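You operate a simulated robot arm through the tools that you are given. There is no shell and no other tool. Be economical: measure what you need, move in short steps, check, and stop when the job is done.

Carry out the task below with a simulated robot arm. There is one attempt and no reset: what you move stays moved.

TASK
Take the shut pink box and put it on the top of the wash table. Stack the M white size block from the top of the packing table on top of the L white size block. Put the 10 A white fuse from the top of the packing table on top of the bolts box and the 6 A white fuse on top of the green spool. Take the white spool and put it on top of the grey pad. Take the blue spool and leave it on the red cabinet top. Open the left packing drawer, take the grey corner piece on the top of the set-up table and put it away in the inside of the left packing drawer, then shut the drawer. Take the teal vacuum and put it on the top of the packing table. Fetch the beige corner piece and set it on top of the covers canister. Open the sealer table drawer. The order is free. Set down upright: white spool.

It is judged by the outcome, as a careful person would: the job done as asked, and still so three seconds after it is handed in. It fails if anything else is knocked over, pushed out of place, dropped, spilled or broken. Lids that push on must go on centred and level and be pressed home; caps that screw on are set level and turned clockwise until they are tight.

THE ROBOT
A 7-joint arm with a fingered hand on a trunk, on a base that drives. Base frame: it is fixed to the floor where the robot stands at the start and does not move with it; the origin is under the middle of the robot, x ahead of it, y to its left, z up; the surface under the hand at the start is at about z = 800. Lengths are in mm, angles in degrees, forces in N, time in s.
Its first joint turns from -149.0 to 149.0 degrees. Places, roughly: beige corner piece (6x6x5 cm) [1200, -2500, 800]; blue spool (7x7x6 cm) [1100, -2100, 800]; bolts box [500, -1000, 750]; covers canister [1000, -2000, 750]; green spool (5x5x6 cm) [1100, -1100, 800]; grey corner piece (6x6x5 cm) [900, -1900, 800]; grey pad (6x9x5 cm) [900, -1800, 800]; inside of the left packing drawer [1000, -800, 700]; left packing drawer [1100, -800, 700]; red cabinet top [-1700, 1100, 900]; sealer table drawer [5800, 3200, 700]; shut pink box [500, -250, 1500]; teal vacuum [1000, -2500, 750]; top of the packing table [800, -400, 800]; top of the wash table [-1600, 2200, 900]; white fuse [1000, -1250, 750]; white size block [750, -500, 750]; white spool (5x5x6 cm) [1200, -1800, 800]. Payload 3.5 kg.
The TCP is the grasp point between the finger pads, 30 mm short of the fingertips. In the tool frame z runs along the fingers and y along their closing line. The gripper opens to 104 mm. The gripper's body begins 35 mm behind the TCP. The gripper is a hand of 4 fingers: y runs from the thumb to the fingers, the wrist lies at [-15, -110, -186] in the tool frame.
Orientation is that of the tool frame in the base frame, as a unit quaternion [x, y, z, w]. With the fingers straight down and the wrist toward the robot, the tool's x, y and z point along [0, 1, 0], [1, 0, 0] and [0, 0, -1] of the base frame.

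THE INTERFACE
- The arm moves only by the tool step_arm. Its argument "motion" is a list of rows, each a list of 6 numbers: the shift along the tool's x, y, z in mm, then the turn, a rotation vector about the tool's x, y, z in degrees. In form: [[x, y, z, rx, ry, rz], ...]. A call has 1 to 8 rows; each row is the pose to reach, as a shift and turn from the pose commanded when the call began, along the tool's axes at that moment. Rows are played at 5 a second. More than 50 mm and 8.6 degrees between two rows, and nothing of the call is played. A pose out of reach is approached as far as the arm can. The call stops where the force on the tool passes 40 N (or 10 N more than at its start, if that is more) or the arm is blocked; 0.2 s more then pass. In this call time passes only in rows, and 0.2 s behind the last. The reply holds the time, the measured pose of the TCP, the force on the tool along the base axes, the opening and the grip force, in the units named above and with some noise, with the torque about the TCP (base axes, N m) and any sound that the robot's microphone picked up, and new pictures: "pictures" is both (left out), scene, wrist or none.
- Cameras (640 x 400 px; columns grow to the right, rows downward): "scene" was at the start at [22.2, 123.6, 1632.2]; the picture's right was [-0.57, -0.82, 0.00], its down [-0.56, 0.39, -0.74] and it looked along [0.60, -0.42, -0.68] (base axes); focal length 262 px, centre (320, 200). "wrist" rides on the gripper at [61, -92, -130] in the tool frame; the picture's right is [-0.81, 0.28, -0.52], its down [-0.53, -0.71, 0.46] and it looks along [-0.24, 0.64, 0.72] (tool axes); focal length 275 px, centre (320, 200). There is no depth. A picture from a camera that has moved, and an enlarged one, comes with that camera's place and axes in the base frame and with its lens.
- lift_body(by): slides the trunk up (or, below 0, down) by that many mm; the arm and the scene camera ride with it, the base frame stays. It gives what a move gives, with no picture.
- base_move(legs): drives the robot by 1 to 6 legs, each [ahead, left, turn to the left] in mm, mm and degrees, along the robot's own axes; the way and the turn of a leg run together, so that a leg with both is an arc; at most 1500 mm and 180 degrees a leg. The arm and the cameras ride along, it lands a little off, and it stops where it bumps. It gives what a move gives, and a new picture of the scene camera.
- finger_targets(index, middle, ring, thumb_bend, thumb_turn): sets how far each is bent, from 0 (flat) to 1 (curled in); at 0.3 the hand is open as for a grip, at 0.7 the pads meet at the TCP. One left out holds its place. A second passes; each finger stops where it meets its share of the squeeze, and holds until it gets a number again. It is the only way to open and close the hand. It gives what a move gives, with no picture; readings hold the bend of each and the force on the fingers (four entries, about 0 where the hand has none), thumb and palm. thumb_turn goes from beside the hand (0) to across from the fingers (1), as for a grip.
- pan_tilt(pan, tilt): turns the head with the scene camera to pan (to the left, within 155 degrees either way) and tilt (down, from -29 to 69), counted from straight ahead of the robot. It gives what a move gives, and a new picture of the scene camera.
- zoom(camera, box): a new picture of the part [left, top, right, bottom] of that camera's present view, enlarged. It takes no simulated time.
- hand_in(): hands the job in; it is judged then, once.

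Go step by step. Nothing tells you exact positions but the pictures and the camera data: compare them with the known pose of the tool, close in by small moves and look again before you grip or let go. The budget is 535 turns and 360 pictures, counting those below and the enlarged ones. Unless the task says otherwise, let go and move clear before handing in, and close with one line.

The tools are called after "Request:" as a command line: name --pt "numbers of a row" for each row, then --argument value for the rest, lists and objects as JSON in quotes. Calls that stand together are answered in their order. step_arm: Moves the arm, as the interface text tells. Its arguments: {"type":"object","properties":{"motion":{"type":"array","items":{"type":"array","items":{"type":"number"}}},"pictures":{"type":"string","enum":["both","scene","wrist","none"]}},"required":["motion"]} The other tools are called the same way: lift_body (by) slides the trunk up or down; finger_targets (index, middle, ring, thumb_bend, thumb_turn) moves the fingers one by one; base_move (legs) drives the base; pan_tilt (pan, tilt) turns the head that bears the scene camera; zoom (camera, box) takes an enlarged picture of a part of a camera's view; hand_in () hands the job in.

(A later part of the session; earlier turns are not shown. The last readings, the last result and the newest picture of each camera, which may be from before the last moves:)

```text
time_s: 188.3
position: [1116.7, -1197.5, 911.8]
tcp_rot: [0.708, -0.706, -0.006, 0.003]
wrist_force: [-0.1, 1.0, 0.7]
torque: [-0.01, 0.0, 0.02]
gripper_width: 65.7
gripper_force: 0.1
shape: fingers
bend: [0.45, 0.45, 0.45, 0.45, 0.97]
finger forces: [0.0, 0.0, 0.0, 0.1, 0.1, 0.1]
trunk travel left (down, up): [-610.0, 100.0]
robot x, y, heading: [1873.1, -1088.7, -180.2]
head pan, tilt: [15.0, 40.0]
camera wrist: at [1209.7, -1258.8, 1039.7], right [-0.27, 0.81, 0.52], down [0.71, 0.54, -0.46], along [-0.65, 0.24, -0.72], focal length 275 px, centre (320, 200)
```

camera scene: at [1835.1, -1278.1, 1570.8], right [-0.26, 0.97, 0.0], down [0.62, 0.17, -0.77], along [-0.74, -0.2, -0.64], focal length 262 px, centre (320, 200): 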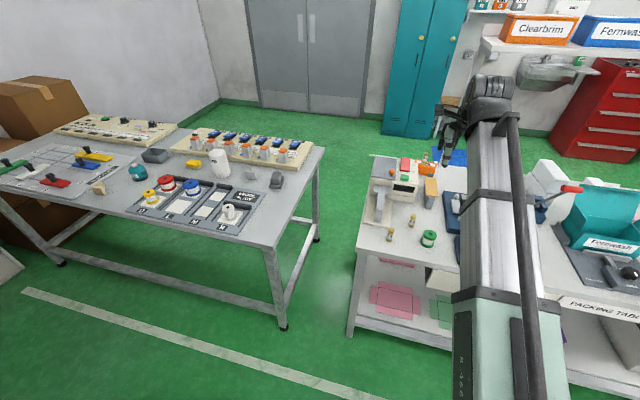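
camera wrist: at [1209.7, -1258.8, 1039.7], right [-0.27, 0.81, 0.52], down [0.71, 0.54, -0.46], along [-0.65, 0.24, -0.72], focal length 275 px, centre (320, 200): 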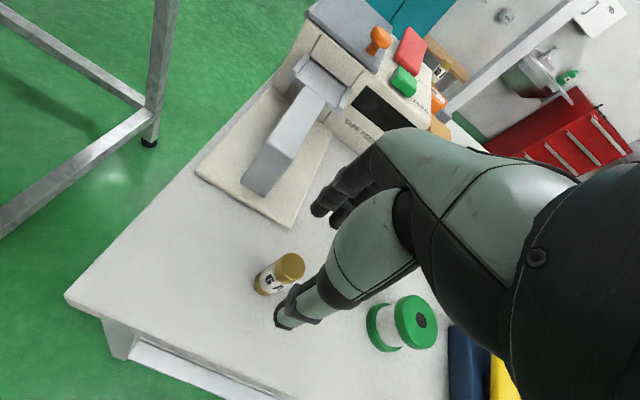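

Request:
finger_targets --index 0.53 --middle 0.53 --ring 0.53 --thumb_bend 0.5

Request:
step_arm --pt "3 0 30 0 0 0" --pt "3 0 60 0 0 0" --pt "3 0 74 0 0 0" --pictures "wrist"

```text
time_s: 189.3
position: [1116.3, -1196.2, 912.1]
tcp_rot: [0.708, -0.706, -0.007, 0.003]
wrist_force: [-0.6, 0.4, 0.2]
torque: [-0.01, -0.01, 0.02]
gripper_width: 48.8
gripper_force: 0.0
shape: fingers
bend: [0.53, 0.53, 0.53, 0.5, 0.97]
finger forces: [0.1, 0.0, 0.1, 0.0, 0.1, 0.0]
trunk travel left (down, up): [-610.0, 100.0]
robot x, y, heading: [1875.2, -1084.7, -179.9]
head pan, tilt: [15.0, 40.0]
```

```text
time_s: 190.1
position: [1114.4, -1200.4, 838.8]
tcp_rot: [0.708, -0.706, -0.007, 0.003]
wrist_force: [0.3, -0.5, -0.5]
torque: [-0.03, 0.04, 0.03]
gripper_width: 48.6
gripper_force: 0.1
shape: fingers
bend: [0.53, 0.53, 0.53, 0.5, 0.97]
finger forces: [0.0, 0.0, 0.0, 0.0, 0.1, 0.0]
trunk travel left (down, up): [-610.0, 100.0]
robot x, y, heading: [1867.4, -1087.2, -179.8]
head pan, tilt: [15.0, 40.0]
camera wrist: at [1208.7, -1262.0, 965.5], right [-0.27, 0.81, 0.52], down [0.71, 0.54, -0.46], along [-0.65, 0.24, -0.72], focal length 275 px, centre (320, 200)
```

wrist: 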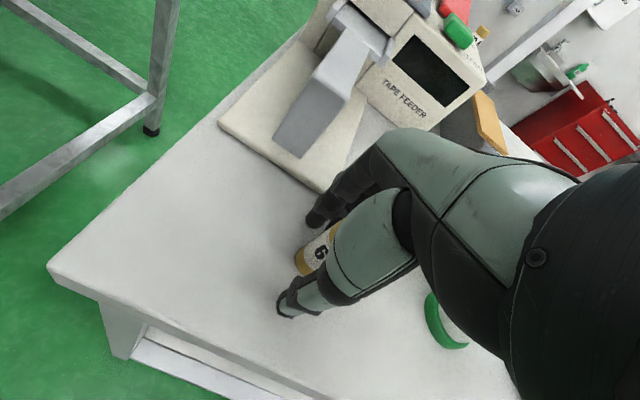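

Request:
finger_targets --index 0.7 --middle 0.71 --ring 0.66 --thumb_bend 0.66

Request:
step_arm --pt "0 0 -30 0 0 0" --pt "0 0 -75 0 0 0" --pt "0 0 -120 0 0 0" --pictures "wrist"

```text
time_s: 191.1
position: [1114.9, -1199.3, 838.1]
tcp_rot: [0.708, -0.706, -0.006, 0.003]
wrist_force: [-0.7, -0.6, -0.2]
torque: [0.03, -0.01, 0.0]
gripper_width: 13.6
gripper_force: 4.1
shape: fingers
bend: [0.68, 0.68, 0.66, 0.63, 0.97]
finger forces: [1.2, 2.7, 0.0, 0.0, 3.9, 0.0]
trunk travel left (down, up): [-610.0, 100.0]
robot x, y, heading: [1871.6, -1082.2, -180.0]
head pan, tilt: [15.0, 40.0]
```

```text
time_s: 191.9
position: [1116.7, -1202.3, 958.1]
tcp_rot: [0.708, -0.706, -0.007, 0.003]
wrist_force: [0.0, 0.0, -0.7]
torque: [-0.04, 0.0, 0.01]
gripper_width: 13.6
gripper_force: 3.4
shape: fingers
bend: [0.68, 0.68, 0.66, 0.63, 0.97]
finger forces: [1.3, 2.6, 0.1, 0.1, 3.9, 0.1]
trunk travel left (down, up): [-610.0, 100.0]
robot x, y, heading: [1870.9, -1087.9, -179.8]
head pan, tilt: [15.0, 40.0]
camera wrist: at [1210.5, -1263.2, 1086.8], right [-0.27, 0.81, 0.52], down [0.71, 0.54, -0.46], along [-0.65, 0.24, -0.72], focal length 275 px, centre (320, 200)
```

wrist: 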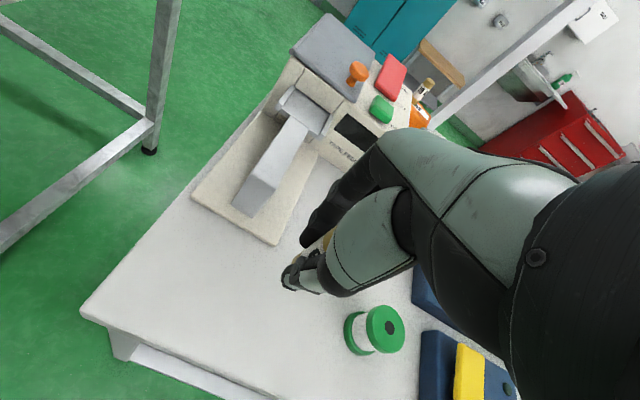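

Request:
step_arm --pt "-45 6 0 0 0 0" --pt "-90 12 0 0 0 0" --pt "-135 17 0 0 0 0" --pictures "wrist"

Request:
zoom --camera "wrist" --box '[220, 180, 380, 300]'

Request:
pan_tilt --pan 15 --tilt 50

Request:
zoom --camera "scene" --box '[380, 120, 540, 220]'

```text
time_s: 192.7
position: [1098.3, -1065.9, 960.3]
tcp_rot: [0.709, -0.705, -0.005, 0.002]
wrist_force: [0.8, 0.3, -0.9]
torque: [0.0, -0.01, -0.01]
gripper_width: 13.4
gripper_force: 3.9
shape: fingers
bend: [0.68, 0.68, 0.66, 0.63, 0.97]
finger forces: [1.1, 2.4, 0.0, 0.0, 3.6, 0.1]
trunk travel left (down, up): [-610.0, 100.0]
robot x, y, heading: [1873.6, -1087.9, -180.1]
head pan, tilt: [15.0, 40.0]
camera wrist: at [1192.8, -1128.4, 1087.4], right [-0.27, 0.81, 0.52], down [0.7, 0.54, -0.46], along [-0.65, 0.24, -0.72], focal length 275 px, centre (320, 200)
```

wrist: 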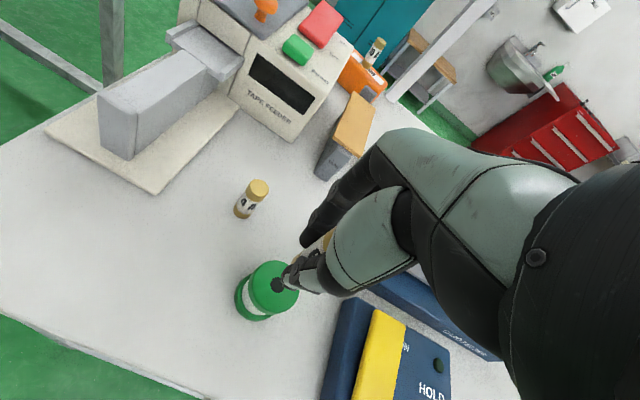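

```text
3.33 times, centred on (300, 240) of wrist
camera zoom: at [1192.8, -1128.4, 1087.4], right [-0.27, 0.81, 0.52], down [0.7, 0.54, -0.46], along [-0.65, 0.24, -0.72], focal length 918 px, centre (387, 67)
```

zoom: 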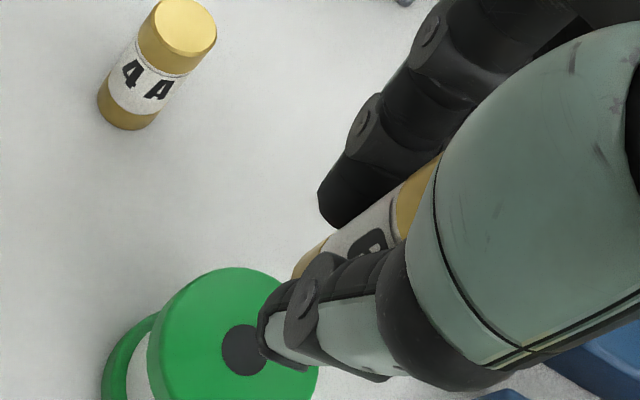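

```text
time_s: 193.5
position: [1098.7, -1067.4, 959.7]
tcp_rot: [0.708, -0.706, -0.006, 0.003]
wrist_force: [-0.6, 0.3, 0.1]
torque: [-0.03, 0.01, -0.01]
gripper_width: 13.5
gripper_force: 3.3
shape: fingers
bend: [0.68, 0.68, 0.66, 0.63, 0.97]
finger forces: [1.3, 2.6, 0.1, 0.0, 3.6, 0.0]
trunk travel left (down, up): [-610.0, 100.0]
robot x, y, heading: [1869.3, -1086.0, -180.0]
head pan, tilt: [15.0, 50.0]
camera scene: at [1842.2, -1275.0, 1556.8], right [-0.26, 0.97, 0.0], down [0.74, 0.2, -0.64], along [-0.62, -0.17, -0.77], focal length 262 px, centre (320, 200)
```

scene: 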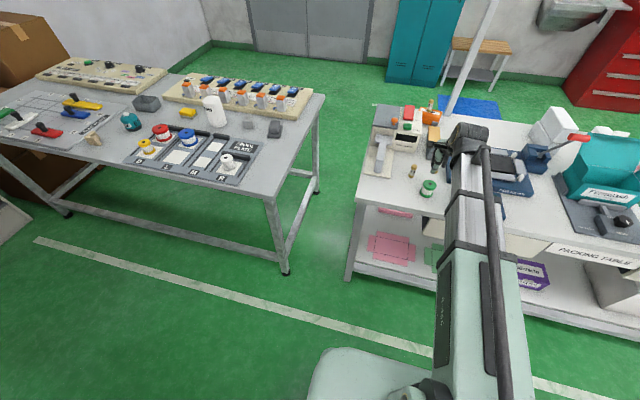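

```text
4.00 times, centred on (460, 170) of scene
camera zoom: at [1842.2, -1275.0, 1556.8], right [-0.26, 0.97, 0.0], down [0.74, 0.2, -0.64], along [-0.62, -0.17, -0.77], focal length 1047 px, centre (-240, 320)
```

zoom: 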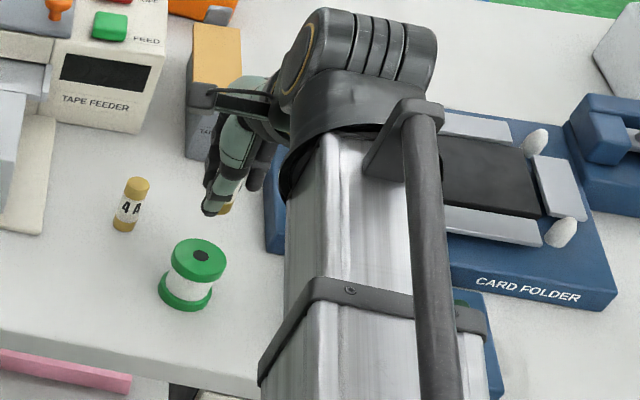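

Request:
step_arm --pt "-8 4 25 0 0 0" --pt "-8 4 45 0 0 0" --pt "-8 4 55 0 0 0" --pictures "wrist"

Request:
zoom --camera "wrist" --box '[220, 180, 380, 300]'

Request:
zoom --camera "scene" --box '[400, 140, 480, 200]'

```text
time_s: 194.3
position: [1094.5, -1058.4, 904.6]
tcp_rot: [0.708, -0.706, -0.006, 0.002]
wrist_force: [0.0, 0.2, -0.7]
torque: [-0.04, 0.02, -0.02]
gripper_width: 13.3
gripper_force: 4.0
shape: fingers
bend: [0.68, 0.68, 0.66, 0.63, 0.97]
finger forces: [1.3, 2.6, 0.0, 0.0, 3.6, 0.1]
trunk travel left (down, up): [-610.0, 100.0]
robot x, y, heading: [1876.3, -1085.6, -179.9]
head pan, tilt: [15.0, 50.0]
camera wrist: at [1188.4, -1119.9, 1032.6], right [-0.27, 0.81, 0.52], down [0.71, 0.54, -0.46], along [-0.65, 0.24, -0.72], focal length 275 px, centre (320, 200)
```

wrist: 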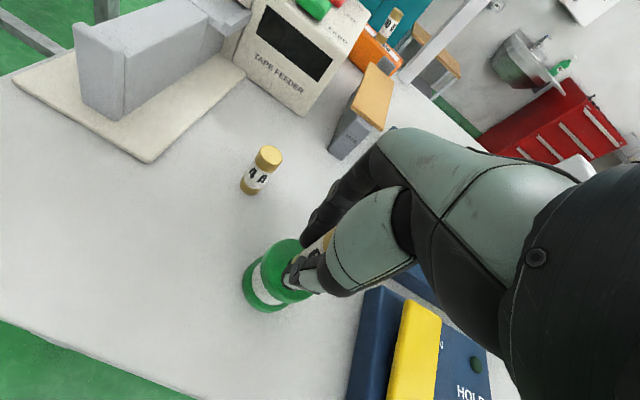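

```text
3.33 times, centred on (300, 240) of wrist
camera zoom: at [1188.4, -1119.9, 1032.6], right [-0.27, 0.81, 0.52], down [0.71, 0.54, -0.46], along [-0.65, 0.24, -0.72], focal length 918 px, centre (387, 67)
```

zoom: 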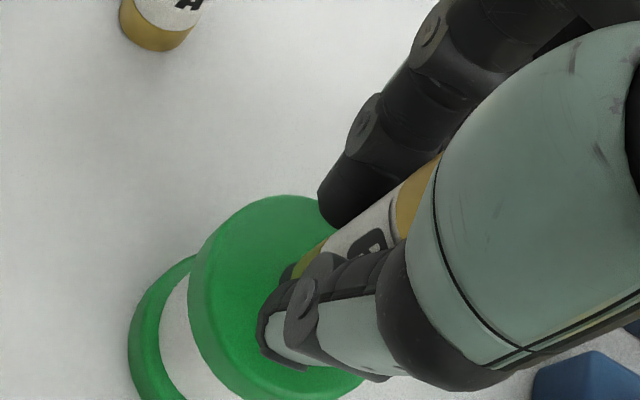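

```text
6.67 times, centred on (440, 170) of scene
camera zoom: at [1842.2, -1275.0, 1556.8], right [-0.26, 0.97, 0.0], down [0.74, 0.2, -0.64], along [-0.62, -0.17, -0.77], focal length 1745 px, centre (-480, 400)
```

zoom: 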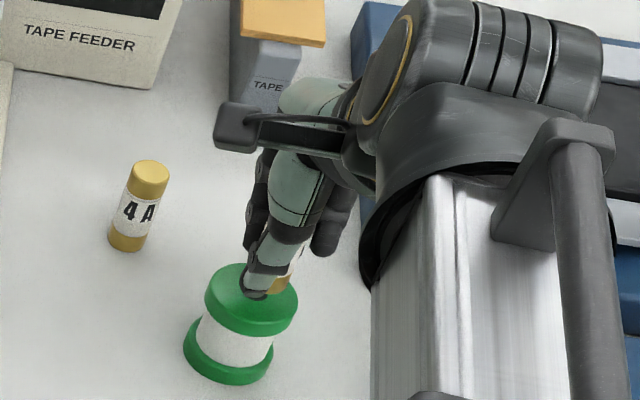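

Fuse appears centred on the spool. Inching down.

Request:
step_arm --pt "0 0 4 0 0 0" --pictures "none"

Request:
step_arm --pt "0 0 3 0 0 0" --pictures "none"

```text
time_s: 194.7
position: [1094.1, -1056.3, 900.0]
tcp_rot: [0.709, -0.705, -0.006, 0.002]
wrist_force: [-0.7, -0.4, -0.7]
torque: [0.02, -0.02, 0.0]
gripper_width: 12.9
gripper_force: 3.8
shape: fingers
bend: [0.68, 0.68, 0.66, 0.63, 0.97]
finger forces: [1.2, 2.6, 0.0, 0.0, 3.6, 0.0]
trunk travel left (down, up): [-610.0, 100.0]
robot x, y, heading: [1870.3, -1085.2, -180.1]
head pan, tilt: [15.0, 50.0]
```

```text
time_s: 195.1
position: [1094.6, -1056.7, 896.7]
tcp_rot: [0.708, -0.706, -0.006, 0.003]
wrist_force: [0.7, -1.3, -0.7]
torque: [-0.01, -0.03, -0.03]
gripper_width: 13.7
gripper_force: 4.1
shape: fingers
bend: [0.68, 0.68, 0.66, 0.63, 0.97]
finger forces: [1.2, 2.6, 0.0, 0.0, 3.6, 0.1]
trunk travel left (down, up): [-610.0, 100.0]
robot x, y, heading: [1870.7, -1084.5, -179.8]
head pan, tilt: [15.0, 50.0]
```

Request:
step_arm --pt "0 0 2 0 0 0" --pictures "none"

Request:
step_arm --pt "0 0 2 0 0 0" --pictures "none"

```text
time_s: 195.5
position: [1094.5, -1056.5, 894.8]
tcp_rot: [0.709, -0.706, -0.006, 0.002]
wrist_force: [-0.7, 0.8, -1.5]
torque: [0.04, -0.02, 0.02]
gripper_width: 13.5
gripper_force: 4.1
shape: fingers
bend: [0.68, 0.68, 0.66, 0.63, 0.97]
finger forces: [1.2, 2.6, 0.0, 0.0, 3.6, 0.0]
trunk travel left (down, up): [-610.0, 100.0]
robot x, y, heading: [1874.3, -1089.5, -180.1]
head pan, tilt: [15.0, 50.0]
```

```text
time_s: 195.9
position: [1094.9, -1057.8, 892.9]
tcp_rot: [0.709, -0.705, -0.006, 0.002]
wrist_force: [-0.2, -0.2, -0.9]
torque: [0.0, -0.01, -0.01]
gripper_width: 13.3
gripper_force: 3.3
shape: fingers
bend: [0.68, 0.68, 0.66, 0.63, 0.97]
finger forces: [1.2, 2.6, 0.0, 0.0, 3.6, 0.0]
trunk travel left (down, up): [-610.0, 100.0]
robot x, y, heading: [1869.6, -1088.0, -180.0]
head pan, tilt: [15.0, 50.0]
```

Request:
step_arm --pt "0 0 2 0 0 0" --pictures "none"

Request:
step_arm --pt "0 0 2 0 0 0" --pictures "wrist"

Request:
zoom --camera "scene" --box '[400, 140, 480, 200]'

```text
time_s: 196.3
position: [1094.0, -1057.3, 892.4]
tcp_rot: [0.709, -0.706, -0.006, 0.003]
wrist_force: [-0.1, 0.4, -0.7]
torque: [-0.01, -0.01, 0.03]
gripper_width: 13.6
gripper_force: 3.9
shape: fingers
bend: [0.68, 0.68, 0.66, 0.63, 0.97]
finger forces: [1.2, 2.6, 0.1, 0.1, 3.6, 0.0]
trunk travel left (down, up): [-610.0, 100.0]
robot x, y, heading: [1872.9, -1085.2, -180.0]
head pan, tilt: [15.0, 50.0]
```

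```text
time_s: 196.7
position: [1095.6, -1058.2, 889.6]
tcp_rot: [0.708, -0.706, -0.006, 0.002]
wrist_force: [-0.4, 0.3, -0.1]
torque: [0.01, 0.03, 0.0]
gripper_width: 13.6
gripper_force: 4.1
shape: fingers
bend: [0.68, 0.68, 0.66, 0.63, 0.97]
finger forces: [1.2, 2.6, 0.0, 0.0, 3.6, 0.0]
trunk travel left (down, up): [-610.0, 100.0]
robot x, y, heading: [1871.3, -1089.3, -179.8]
head pan, tilt: [15.0, 50.0]
camera wrist: at [1188.2, -1119.4, 1017.2], right [-0.27, 0.81, 0.52], down [0.71, 0.54, -0.46], along [-0.65, 0.24, -0.72], focal length 275 px, centre (320, 200)
```

wrist: 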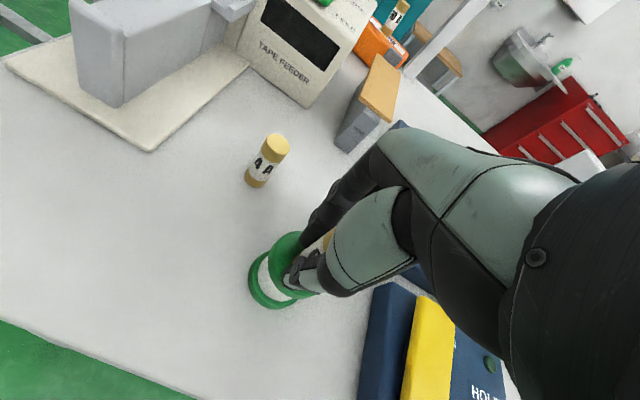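

```text
6.67 times, centred on (440, 170) of scene
camera zoom: at [1842.2, -1274.9, 1556.8], right [-0.26, 0.97, 0.0], down [0.74, 0.2, -0.64], along [-0.62, -0.17, -0.77], focal length 1745 px, centre (-480, 400)
```

zoom: 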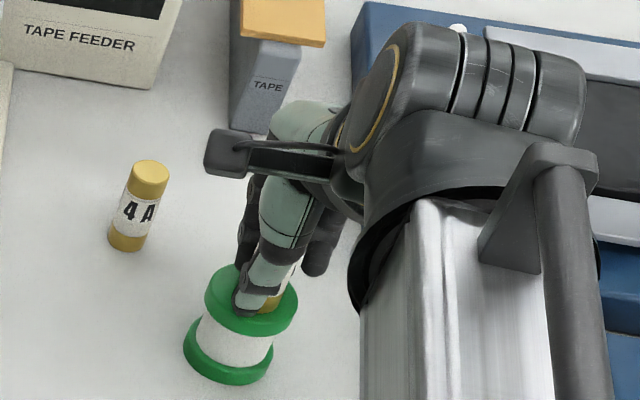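

Request:
zoom --camera "wrist" --box '[240, 210, 360, 310]'

Request:
zoom --camera "scene" --box '[420, 170, 452, 200]'

```text
4.00 times, centred on (300, 260) of wrist
camera zoom: at [1188.2, -1119.4, 1017.2], right [-0.27, 0.81, 0.52], down [0.71, 0.54, -0.46], along [-0.65, 0.24, -0.72], focal length 1101 px, centre (400, -40)
```

zoom: 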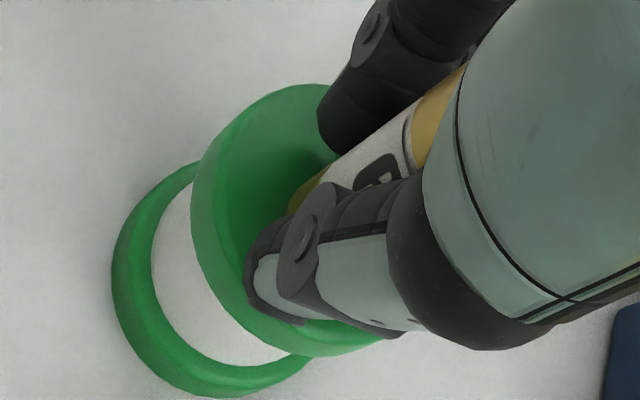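

```text
13.33 times, centred on (436, 185) of scene
camera zoom: at [1842.2, -1274.9, 1556.8], right [-0.26, 0.97, 0.0], down [0.74, 0.2, -0.64], along [-0.62, -0.17, -0.77], focal length 3490 px, centre (-1227, 400)
```

zoom: 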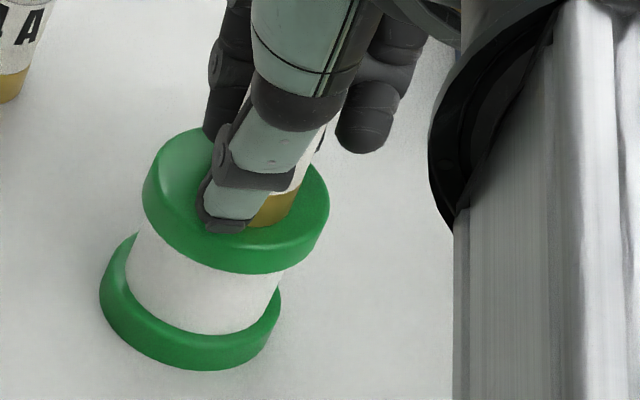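

Request:
step_arm --pt "5 1 0 0 0 0" --pt "5 1 2 0 0 0" --pictures "none"

Request:
step_arm --pt "0 0 2 0 0 0" --pictures "none"

Request:
zoom --camera "scene" --box '[420, 170, 452, 200]'

```text
time_s: 197.3
position: [1092.6, -1062.0, 887.2]
tcp_rot: [0.708, -0.706, -0.005, 0.004]
wrist_force: [0.4, 0.3, 3.2]
torque: [0.0, -0.06, 0.01]
gripper_width: 13.4
gripper_force: 4.3
shape: fingers
bend: [0.68, 0.68, 0.66, 0.63, 0.97]
finger forces: [1.4, 3.3, 0.0, 0.0, 4.3, 0.0]
trunk travel left (down, up): [-610.0, 100.0]
robot x, y, heading: [1870.6, -1091.1, -180.4]
head pan, tilt: [15.0, 50.0]
```

```text
time_s: 197.7
position: [1095.0, -1062.4, 886.8]
tcp_rot: [0.708, -0.706, -0.006, 0.003]
wrist_force: [-1.6, -1.0, 9.1]
torque: [0.0, 0.01, 0.03]
gripper_width: 12.9
gripper_force: 5.9
shape: fingers
bend: [0.69, 0.71, 0.66, 0.63, 0.96]
finger forces: [1.8, 4.7, 0.1, 0.0, 4.2, 0.0]
trunk travel left (down, up): [-610.0, 100.0]
robot x, y, heading: [1871.4, -1087.2, -179.7]
head pan, tilt: [15.0, 50.0]
```

```text
13.33 times, centred on (436, 185) of scene
camera zoom: at [1843.0, -1275.1, 1556.9], right [-0.26, 0.97, 0.0], down [0.74, 0.2, -0.64], along [-0.62, -0.17, -0.77], focal length 3490 px, centre (-1227, 400)
```

zoom: 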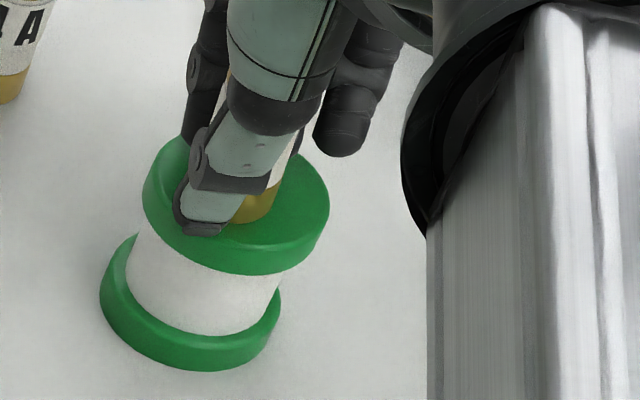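

Contact, centred. Release.

Request:
step_arm --pt "0 0 -1.5 0 0 0" --pictures "none"

Request:
finger_targets --index 0.63 --middle 0.63 --ring 0.6 --thumb_bend 0.59

Request:
finger_targets --index 0.45 --middle 0.45 --ring 0.45 --thumb_bend 0.45

Request:
step_arm --pt "0 0 -45 0 0 0" --pt "0 0 -90 0 0 0" --pt "0 0 -130 0 0 0" --pictures "wrist"

Request:
zoom --camera "scene" --box '[400, 140, 480, 200]'

```text
time_s: 198.1
position: [1092.5, -1062.5, 886.6]
tcp_rot: [0.708, -0.706, -0.007, 0.003]
wrist_force: [-0.2, -0.1, 5.2]
torque: [-0.02, 0.04, 0.05]
gripper_width: 13.6
gripper_force: 4.7
shape: fingers
bend: [0.69, 0.71, 0.66, 0.63, 0.96]
finger forces: [1.6, 4.0, 0.0, 0.0, 4.0, 0.0]
trunk travel left (down, up): [-610.0, 100.0]
robot x, y, heading: [1871.4, -1086.8, -179.9]
head pan, tilt: [15.0, 50.0]
```

```text
time_s: 199.1
position: [1093.1, -1062.0, 887.5]
tcp_rot: [0.708, -0.706, -0.006, 0.002]
wrist_force: [0.3, -0.4, 0.0]
torque: [-0.01, 0.0, 0.03]
gripper_width: 23.1
gripper_force: 0.1
shape: fingers
bend: [0.63, 0.63, 0.6, 0.59, 0.97]
finger forces: [0.0, 0.0, 0.0, 0.1, 0.0, 0.1]
trunk travel left (down, up): [-610.0, 100.0]
robot x, y, heading: [1872.3, -1087.9, -180.0]
head pan, tilt: [15.0, 50.0]
```

```text
time_s: 200.1
position: [1092.7, -1061.9, 887.1]
tcp_rot: [0.708, -0.706, -0.006, 0.002]
wrist_force: [-0.9, 0.0, 0.3]
torque: [0.02, 0.01, -0.04]
gripper_width: 64.6
gripper_force: 0.0
shape: fingers
bend: [0.45, 0.45, 0.45, 0.45, 0.97]
finger forces: [0.1, 0.0, 0.0, 0.0, 0.1, 0.0]
trunk travel left (down, up): [-610.0, 100.0]
robot x, y, heading: [1870.4, -1086.3, -180.1]
head pan, tilt: [15.0, 50.0]
```

```text
time_s: 200.9
position: [1096.4, -1063.5, 1016.5]
tcp_rot: [0.708, -0.706, -0.006, 0.002]
wrist_force: [-0.1, 0.3, 0.1]
torque: [-0.03, 0.0, 0.02]
gripper_width: 64.8
gripper_force: 0.0
shape: fingers
bend: [0.45, 0.45, 0.45, 0.45, 0.97]
finger forces: [0.0, 0.1, 0.0, 0.0, 0.0, 0.0]
trunk travel left (down, up): [-610.0, 100.0]
robot x, y, heading: [1869.3, -1085.0, -180.2]
head pan, tilt: [15.0, 50.0]
camera wrist: at [1188.9, -1124.5, 1144.4], right [-0.27, 0.81, 0.52], down [0.71, 0.54, -0.46], along [-0.65, 0.24, -0.72], focal length 275 px, centre (320, 200)
```

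wrist: 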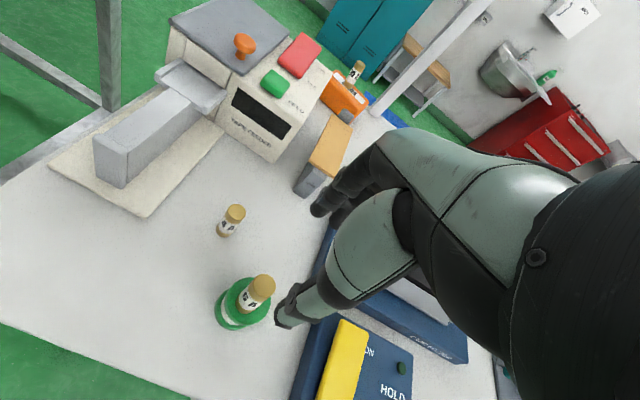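

```text
6.67 times, centred on (440, 170) of scene
camera zoom: at [1842.3, -1274.9, 1556.7], right [-0.26, 0.97, 0.0], down [0.74, 0.2, -0.64], along [-0.62, -0.17, -0.77], focal length 1745 px, centre (-480, 400)
```

zoom: 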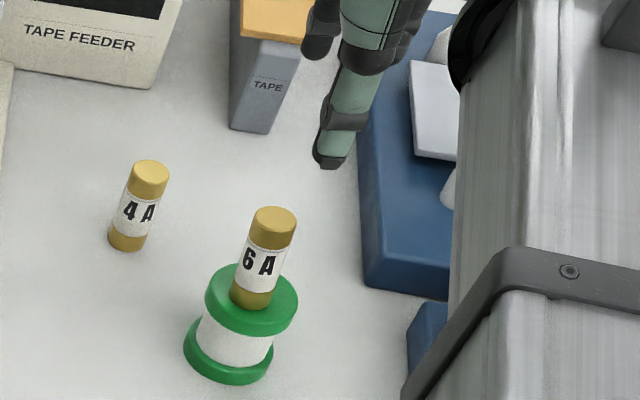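

The 6 A fuse stands on the green spool. Next, the left packing drawer: I back off and look at it.

Request:
base_move --legs '[[-300, -150, 0]]'

Request:
pan_tilt --pan 12 --tilt 45

```text
time_s: 203.1
position: [1393.0, -914.0, 1016.7]
tcp_rot: [0.709, -0.705, -0.007, 0.002]
wrist_force: [-0.8, -0.2, 0.4]
torque: [0.0, -0.02, 0.0]
gripper_width: 64.8
gripper_force: 0.1
shape: fingers
bend: [0.45, 0.45, 0.45, 0.45, 0.97]
finger forces: [0.1, 0.0, 0.0, 0.0, 0.0, 0.1]
trunk travel left (down, up): [-610.0, 100.0]
robot x, y, heading: [2166.7, -929.3, -179.9]
head pan, tilt: [15.0, 50.0]
camera scene: at [2141.4, -1124.1, 1556.8], right [-0.26, 0.97, 0.0], down [0.74, 0.2, -0.64], along [-0.62, -0.17, -0.77], focal length 262 px, centre (320, 200)
```

scene: 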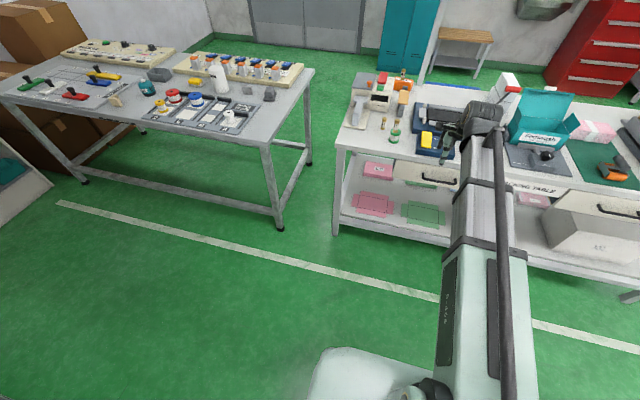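

```text
time_s: 203.7
position: [1392.3, -913.1, 1015.8]
tcp_rot: [0.709, -0.705, -0.006, 0.003]
wrist_force: [-0.1, -0.1, 0.5]
torque: [0.01, -0.04, 0.01]
gripper_width: 64.8
gripper_force: 0.0
shape: fingers
bend: [0.45, 0.45, 0.45, 0.45, 0.97]
finger forces: [0.1, 0.0, 0.0, 0.1, 0.0, 0.0]
trunk travel left (down, up): [-610.0, 100.0]
robot x, y, heading: [2170.1, -934.3, -179.7]
head pan, tilt: [12.0, 45.0]
camera scene: at [2135.8, -1121.3, 1563.7], right [-0.21, 0.98, 0.0], down [0.69, 0.15, -0.71], along [-0.69, -0.15, -0.71], focal length 262 px, centre (320, 200)
```

scene: 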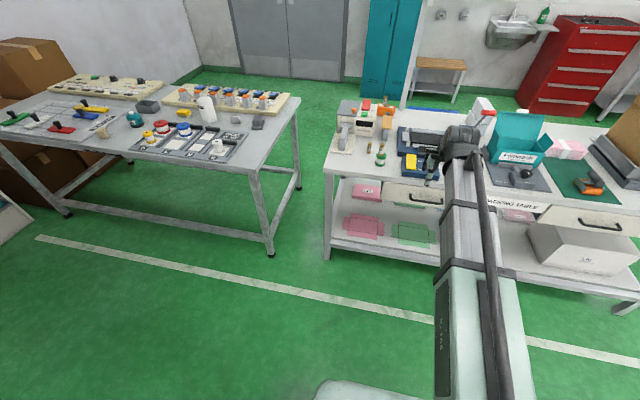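

Request:
zoom --camera "scene" --box '[320, 150, 480, 250]'

```text
4.00 times, centred on (400, 200) of scene
camera zoom: at [2135.8, -1121.3, 1563.7], right [-0.21, 0.98, 0.0], down [0.69, 0.15, -0.71], along [-0.69, -0.15, -0.71], focal length 1047 px, centre (0, 200)
```

zoom: 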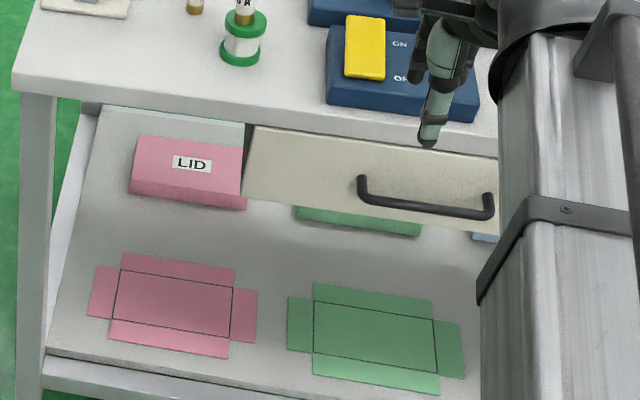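

Drawer handle bar is at about (1185, −815, 685). I'll pitch the hand forward to horizontal (fingers toward the table) in free space to grip the bar.

Request:
step_arm --pt "0 0 0 -8.5 0 0" --pt "0 0 0 -17 0 0" --pt "0 0 0 -25.5 0 0" --pt "0 0 0 -34 0 0" --pt "0 0 0 -42.5 0 0" --pt "0 0 0 -51 0 0" --pt "0 0 0 -59.5 0 0" --pt "0 0 0 -68 0 0" --pictures "both"

```text
time_s: 205.5
position: [1393.6, -894.7, 1019.7]
tcp_rot: [0.596, -0.573, -0.396, 0.4]
wrist_force: [-0.4, 0.2, 0.4]
torque: [-0.03, 0.04, 0.01]
gripper_width: 65.0
gripper_force: 0.1
shape: fingers
bend: [0.45, 0.45, 0.45, 0.45, 0.98]
finger forces: [0.1, 0.1, 0.0, 0.0, 0.0, 0.0]
out of reach, approached as far as the arm can: row 6, 7, 8
trunk travel left (down, up): [-610.0, 100.0]
robot x, y, heading: [2171.5, -932.9, -179.8]
head pan, tilt: [12.0, 45.0]
camera scene: at [2135.7, -1120.1, 1563.9], right [-0.21, 0.98, 0.0], down [0.69, 0.15, -0.71], along [-0.69, -0.15, -0.71], focal length 262 px, centre (320, 200)
camera wrist: at [1550.7, -951.4, 980.7], right [0.36, 0.81, 0.46], down [-0.18, 0.54, -0.82], along [-0.92, 0.21, 0.34], focal length 275 px, centre (320, 200)
```

scene: 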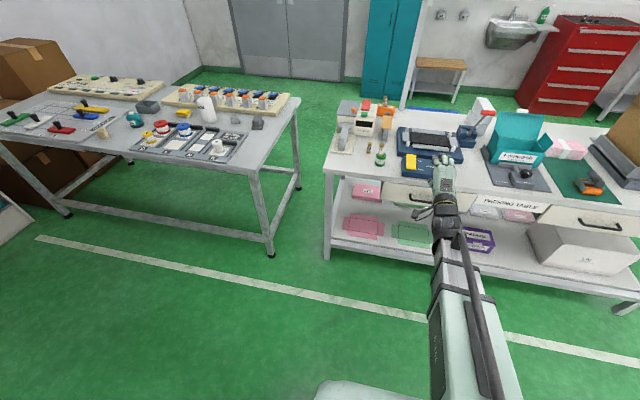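
wrist: 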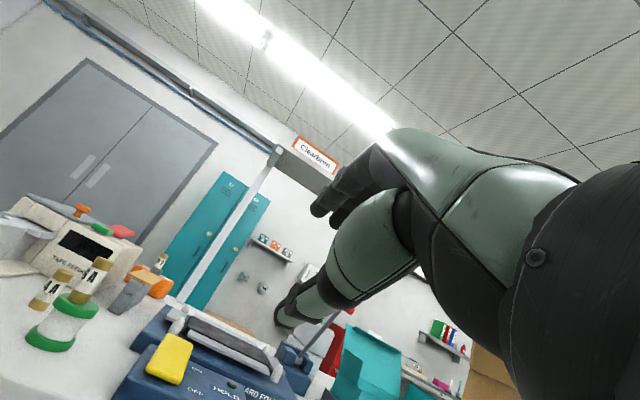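

The hand is now nearly horizontal. I lower the trunk to bring it to handle height.

Request:
lift_body --by -333

Request:
base_move --legs '[[110, -79, 0]]'

Request:
zoom --camera "wrist" --box '[0, 0, 640, 400]'

```text
time_s: 208.8
position: [1393.4, -895.0, 686.7]
tcp_rot: [0.595, -0.574, -0.395, 0.4]
wrist_force: [-0.1, -0.1, 0.5]
torque: [-0.02, 0.0, -0.03]
gripper_width: 65.1
gripper_force: 0.1
shape: fingers
bend: [0.45, 0.45, 0.45, 0.45, 0.98]
finger forces: [0.1, 0.1, 0.0, 0.0, 0.0, 0.1]
trunk travel left (down, up): [-277.0, 433.0]
robot x, y, heading: [2172.5, -937.8, -179.3]
head pan, tilt: [12.0, 45.0]
```

```text
time_s: 210.1
position: [1282.9, -815.8, 686.5]
tcp_rot: [0.596, -0.574, -0.394, 0.399]
wrist_force: [-0.3, -0.2, 0.8]
torque: [-0.02, -0.01, 0.0]
gripper_width: 64.7
gripper_force: 0.1
shape: fingers
bend: [0.45, 0.45, 0.45, 0.45, 0.98]
finger forces: [0.0, 0.0, 0.1, 0.0, 0.0, 0.1]
trunk travel left (down, up): [-277.0, 433.0]
robot x, y, heading: [2061.6, -857.2, -179.7]
head pan, tilt: [12.0, 45.0]
camera scene: at [2025.7, -1041.6, 1230.7], right [-0.21, 0.98, 0.0], down [0.69, 0.15, -0.71], along [-0.69, -0.15, -0.71], focal length 262 px, centre (320, 200)
```

scene: 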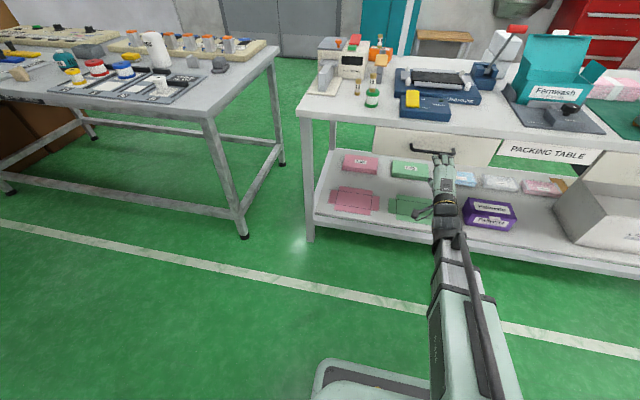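

```text
1.00 times, centred on (320, 200) of wrist (not enlarged: the box is as wide or as high as the picture)
camera zoom: at [1440.5, -873.1, 648.5], right [0.36, 0.82, 0.45], down [-0.18, 0.54, -0.83], along [-0.92, 0.21, 0.33], focal length 275 px, centre (320, 200)
```

zoom: 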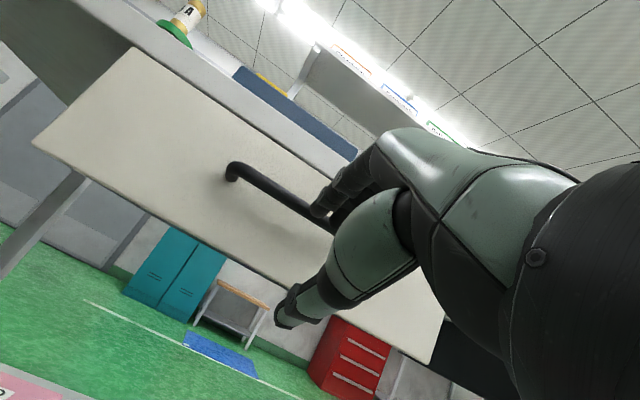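

Request:
zoom --camera "scene" --box '[370, 120, 498, 200]'

Request:
zoom --camera "wrist" --box '[200, 120, 392, 240]'

```text
5.00 times, centred on (434, 160) of scene
camera zoom: at [2025.7, -1041.6, 1230.7], right [-0.21, 0.98, 0.0], down [0.69, 0.15, -0.71], along [-0.69, -0.15, -0.71], focal length 1309 px, centre (-250, 400)
```

zoom: 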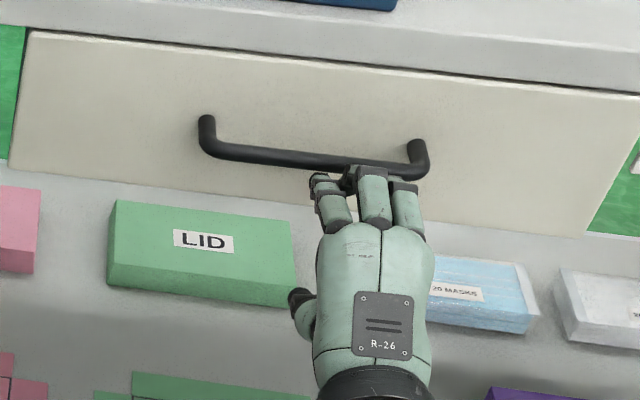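

```text
3.33 times, centred on (296, 180) of wrist
camera zoom: at [1440.5, -873.1, 648.5], right [0.36, 0.82, 0.45], down [-0.18, 0.54, -0.83], along [-0.92, 0.21, 0.33], focal length 918 px, centre (400, 267)
```

zoom: 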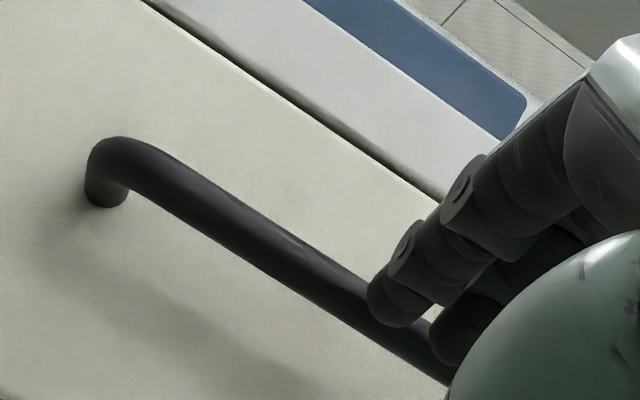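

The handle bar works out at about (1221, −824, 718). I raise the trunk 32 mm and approach.

Request:
lift_body --by 32

Request:
step_arm --pt "0 7.3 18.6 0 0 0" --pt "0 13 33 0 0 0" --pictures "both"

Request:
zoom --camera "scene" --box '[390, 120, 486, 180]'

Request:
zoom --camera "wrist" --box '[200, 160, 392, 300]'

```text
time_s: 210.9
position: [1283.2, -815.6, 718.8]
tcp_rot: [0.595, -0.575, -0.395, 0.4]
wrist_force: [0.5, -0.3, 0.9]
torque: [0.01, 0.0, 0.0]
gripper_width: 64.5
gripper_force: 0.1
shape: fingers
bend: [0.45, 0.45, 0.45, 0.45, 0.98]
finger forces: [0.0, 0.0, 0.0, 0.1, 0.0, 0.1]
trunk travel left (down, up): [-309.0, 401.0]
robot x, y, heading: [2059.5, -858.0, -179.8]
head pan, tilt: [12.0, 45.0]
```

```text
time_s: 211.5
position: [1247.1, -817.1, 718.8]
tcp_rot: [0.597, -0.573, -0.393, 0.4]
wrist_force: [-0.2, -0.1, 0.4]
torque: [-0.02, 0.02, -0.01]
gripper_width: 64.8
gripper_force: 0.0
shape: fingers
bend: [0.45, 0.45, 0.45, 0.45, 0.98]
finger forces: [0.1, 0.1, 0.1, 0.1, 0.0, 0.0]
trunk travel left (down, up): [-309.0, 401.0]
robot x, y, heading: [2058.4, -855.6, -179.7]
head pan, tilt: [12.0, 45.0]
camera scene: at [2025.6, -1041.5, 1262.7], right [-0.21, 0.98, 0.0], down [0.69, 0.15, -0.71], along [-0.69, -0.15, -0.71], focal length 262 px, centre (320, 200)
camera wrist: at [1405.0, -873.4, 680.2], right [0.35, 0.82, 0.46], down [-0.18, 0.54, -0.83], along [-0.92, 0.21, 0.33], focal length 275 px, centre (320, 200)
```

scene: 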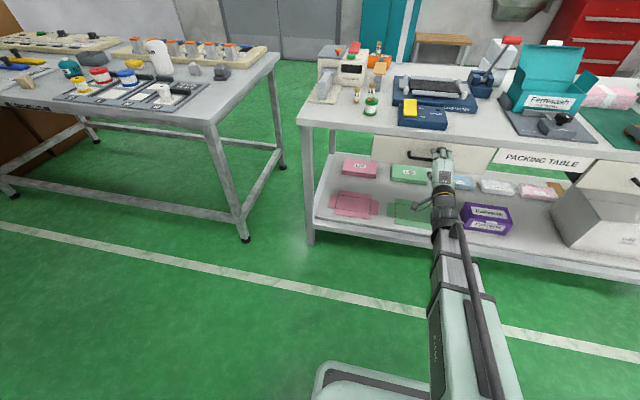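
wrist: 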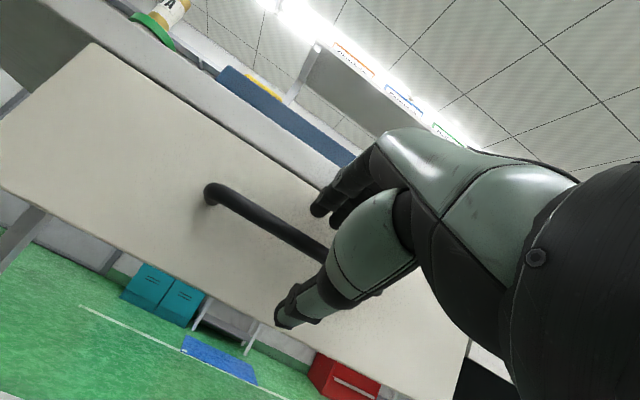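

```text
6.67 times, centred on (438, 150) of scene
camera zoom: at [2025.6, -1041.5, 1262.7], right [-0.21, 0.98, 0.0], down [0.69, 0.15, -0.71], along [-0.69, -0.15, -0.71], focal length 1745 px, centre (-467, 533)
```

zoom: 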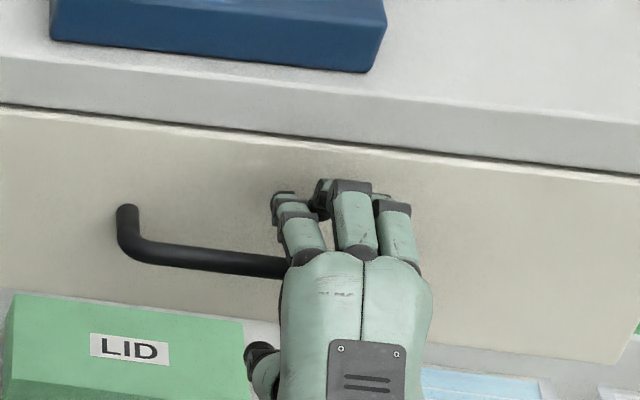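

```text
2.86 times, centred on (296, 230) of wrist
camera zoom: at [1405.0, -873.4, 680.2], right [0.35, 0.82, 0.46], down [-0.18, 0.54, -0.83], along [-0.92, 0.21, 0.33], focal length 786 px, centre (389, 114)
```

zoom: 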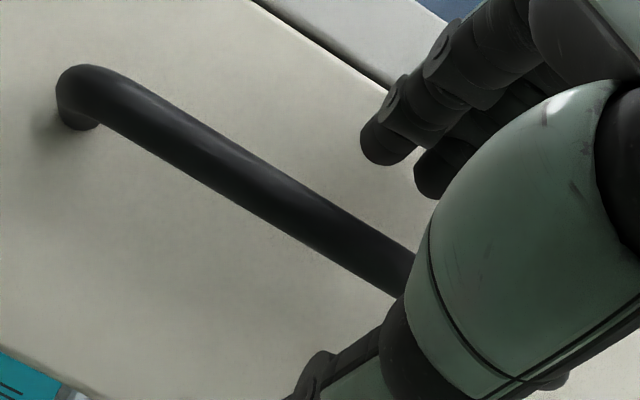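

Bar lies between thumb and fingers near the tips; I advance 14 mm more and close.

Request:
step_arm --pt "0 2.6 6.5 0 0 0" --pt "0 5.2 13 0 0 0" --pictures "none"

Request:
finger_targets --index 0.72 --middle 0.72 --ring 0.72 --thumb_bend 0.7

Request:
zoom --camera "scene" --box '[390, 120, 486, 180]'

```text
time_s: 212.1
position: [1233.3, -817.1, 718.6]
tcp_rot: [0.598, -0.573, -0.393, 0.4]
wrist_force: [-0.3, 0.6, -0.7]
torque: [0.02, 0.01, 0.02]
gripper_width: 65.0
gripper_force: 0.0
shape: fingers
bend: [0.45, 0.45, 0.45, 0.45, 0.98]
finger forces: [0.0, 0.0, 0.1, 0.1, 0.0, 0.1]
trunk travel left (down, up): [-309.0, 401.0]
robot x, y, heading: [2060.2, -855.9, -180.0]
head pan, tilt: [12.0, 45.0]
```

```text
time_s: 213.1
position: [1233.0, -817.1, 718.8]
tcp_rot: [0.597, -0.573, -0.394, 0.4]
wrist_force: [-2.1, -0.3, 5.1]
torque: [0.04, 0.07, 0.07]
gripper_width: 0.0
gripper_force: 3.1
shape: fingers
bend: [0.72, 0.72, 0.71, 0.69, 0.98]
finger forces: [2.0, 1.0, 2.4, 0.0, 0.6, 0.0]
trunk travel left (down, up): [-309.0, 401.0]
robot x, y, heading: [2058.8, -853.0, -179.6]
head pan, tilt: [12.0, 45.0]
```

```text
6.67 times, centred on (438, 150) of scene
camera zoom: at [2025.7, -1041.6, 1262.7], right [-0.21, 0.98, 0.0], down [0.69, 0.15, -0.71], along [-0.69, -0.15, -0.71], focal length 1745 px, centre (-467, 533)
```

zoom: 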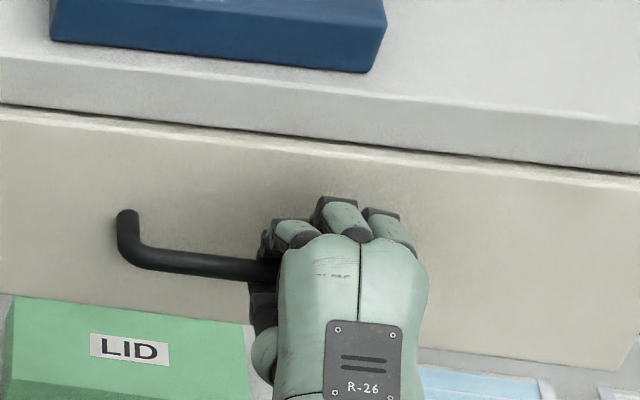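

The fingers hook around the bar. I pull a little to test.

Request:
step_arm --pt "0 -7.3 -18.6 0 0 0" --pt "0 -14.7 -37 0 0 0" --pt "0 -22 -56 0 0 0" --pictures "scene"

```text
time_s: 213.9
position: [1293.5, -815.0, 720.4]
tcp_rot: [0.595, -0.575, -0.394, 0.399]
wrist_force: [0.7, -0.5, -1.1]
torque: [0.01, 0.02, 0.02]
gripper_width: 0.1
gripper_force: 0.7
shape: fingers
bend: [0.72, 0.72, 0.72, 0.69, 0.97]
finger forces: [0.0, 0.1, 0.0, 0.0, 0.8, 0.0]
trunk travel left (down, up): [-309.0, 401.0]
robot x, y, heading: [2060.1, -857.9, -179.7]
head pan, tilt: [12.0, 45.0]
camera scene: at [2025.5, -1041.5, 1262.6], right [-0.21, 0.98, 0.0], down [0.69, 0.15, -0.71], along [-0.69, -0.15, -0.71], focal length 262 px, centre (320, 200)
```

scene: 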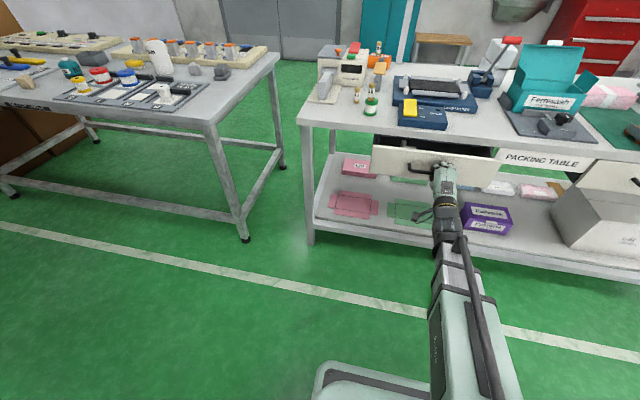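

The drawer comes along. I pull it further with the base.

Request:
base_move --legs '[[-190, 0, 0]]'

Request:
zoom --camera "scene" --box '[352, 80, 512, 180]'

```text
time_s: 215.4
position: [1456.0, -836.5, 719.6]
tcp_rot: [0.602, -0.568, -0.389, 0.404]
wrist_force: [-0.4, -0.5, -1.5]
torque: [-0.01, -0.01, 0.02]
gripper_width: 0.2
gripper_force: 0.7
shape: fingers
bend: [0.72, 0.72, 0.72, 0.68, 0.97]
finger forces: [0.1, 0.0, 0.0, 0.0, 1.7, 0.1]
trunk travel left (down, up): [-309.0, 401.0]
robot x, y, heading: [2225.6, -860.6, -178.7]
head pan, tilt: [12.0, 45.0]
camera scene: at [2191.9, -1047.1, 1262.8], right [-0.23, 0.97, 0.0], down [0.69, 0.16, -0.71], along [-0.69, -0.16, -0.71], focal length 262 px, centre (320, 200)
```

scene: 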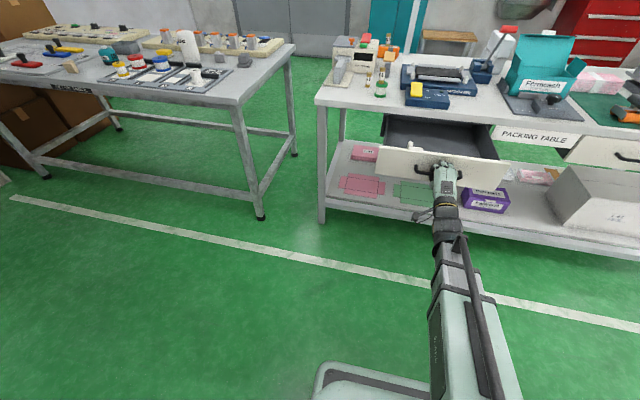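

```text
4.00 times, centred on (432, 130) of scene
camera zoom: at [2191.9, -1047.1, 1262.8], right [-0.23, 0.97, 0.0], down [0.69, 0.16, -0.71], along [-0.69, -0.16, -0.71], focal length 1047 px, centre (-128, 480)
```

zoom: 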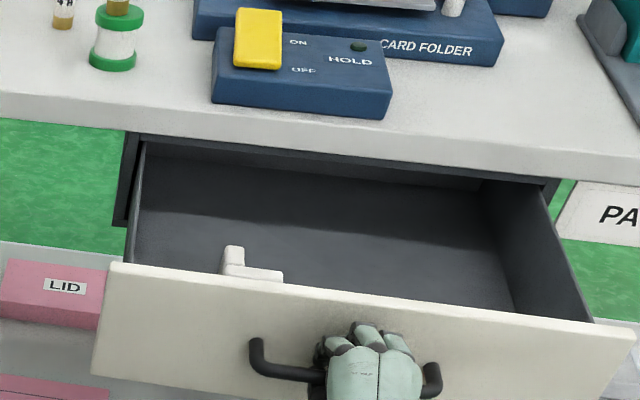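

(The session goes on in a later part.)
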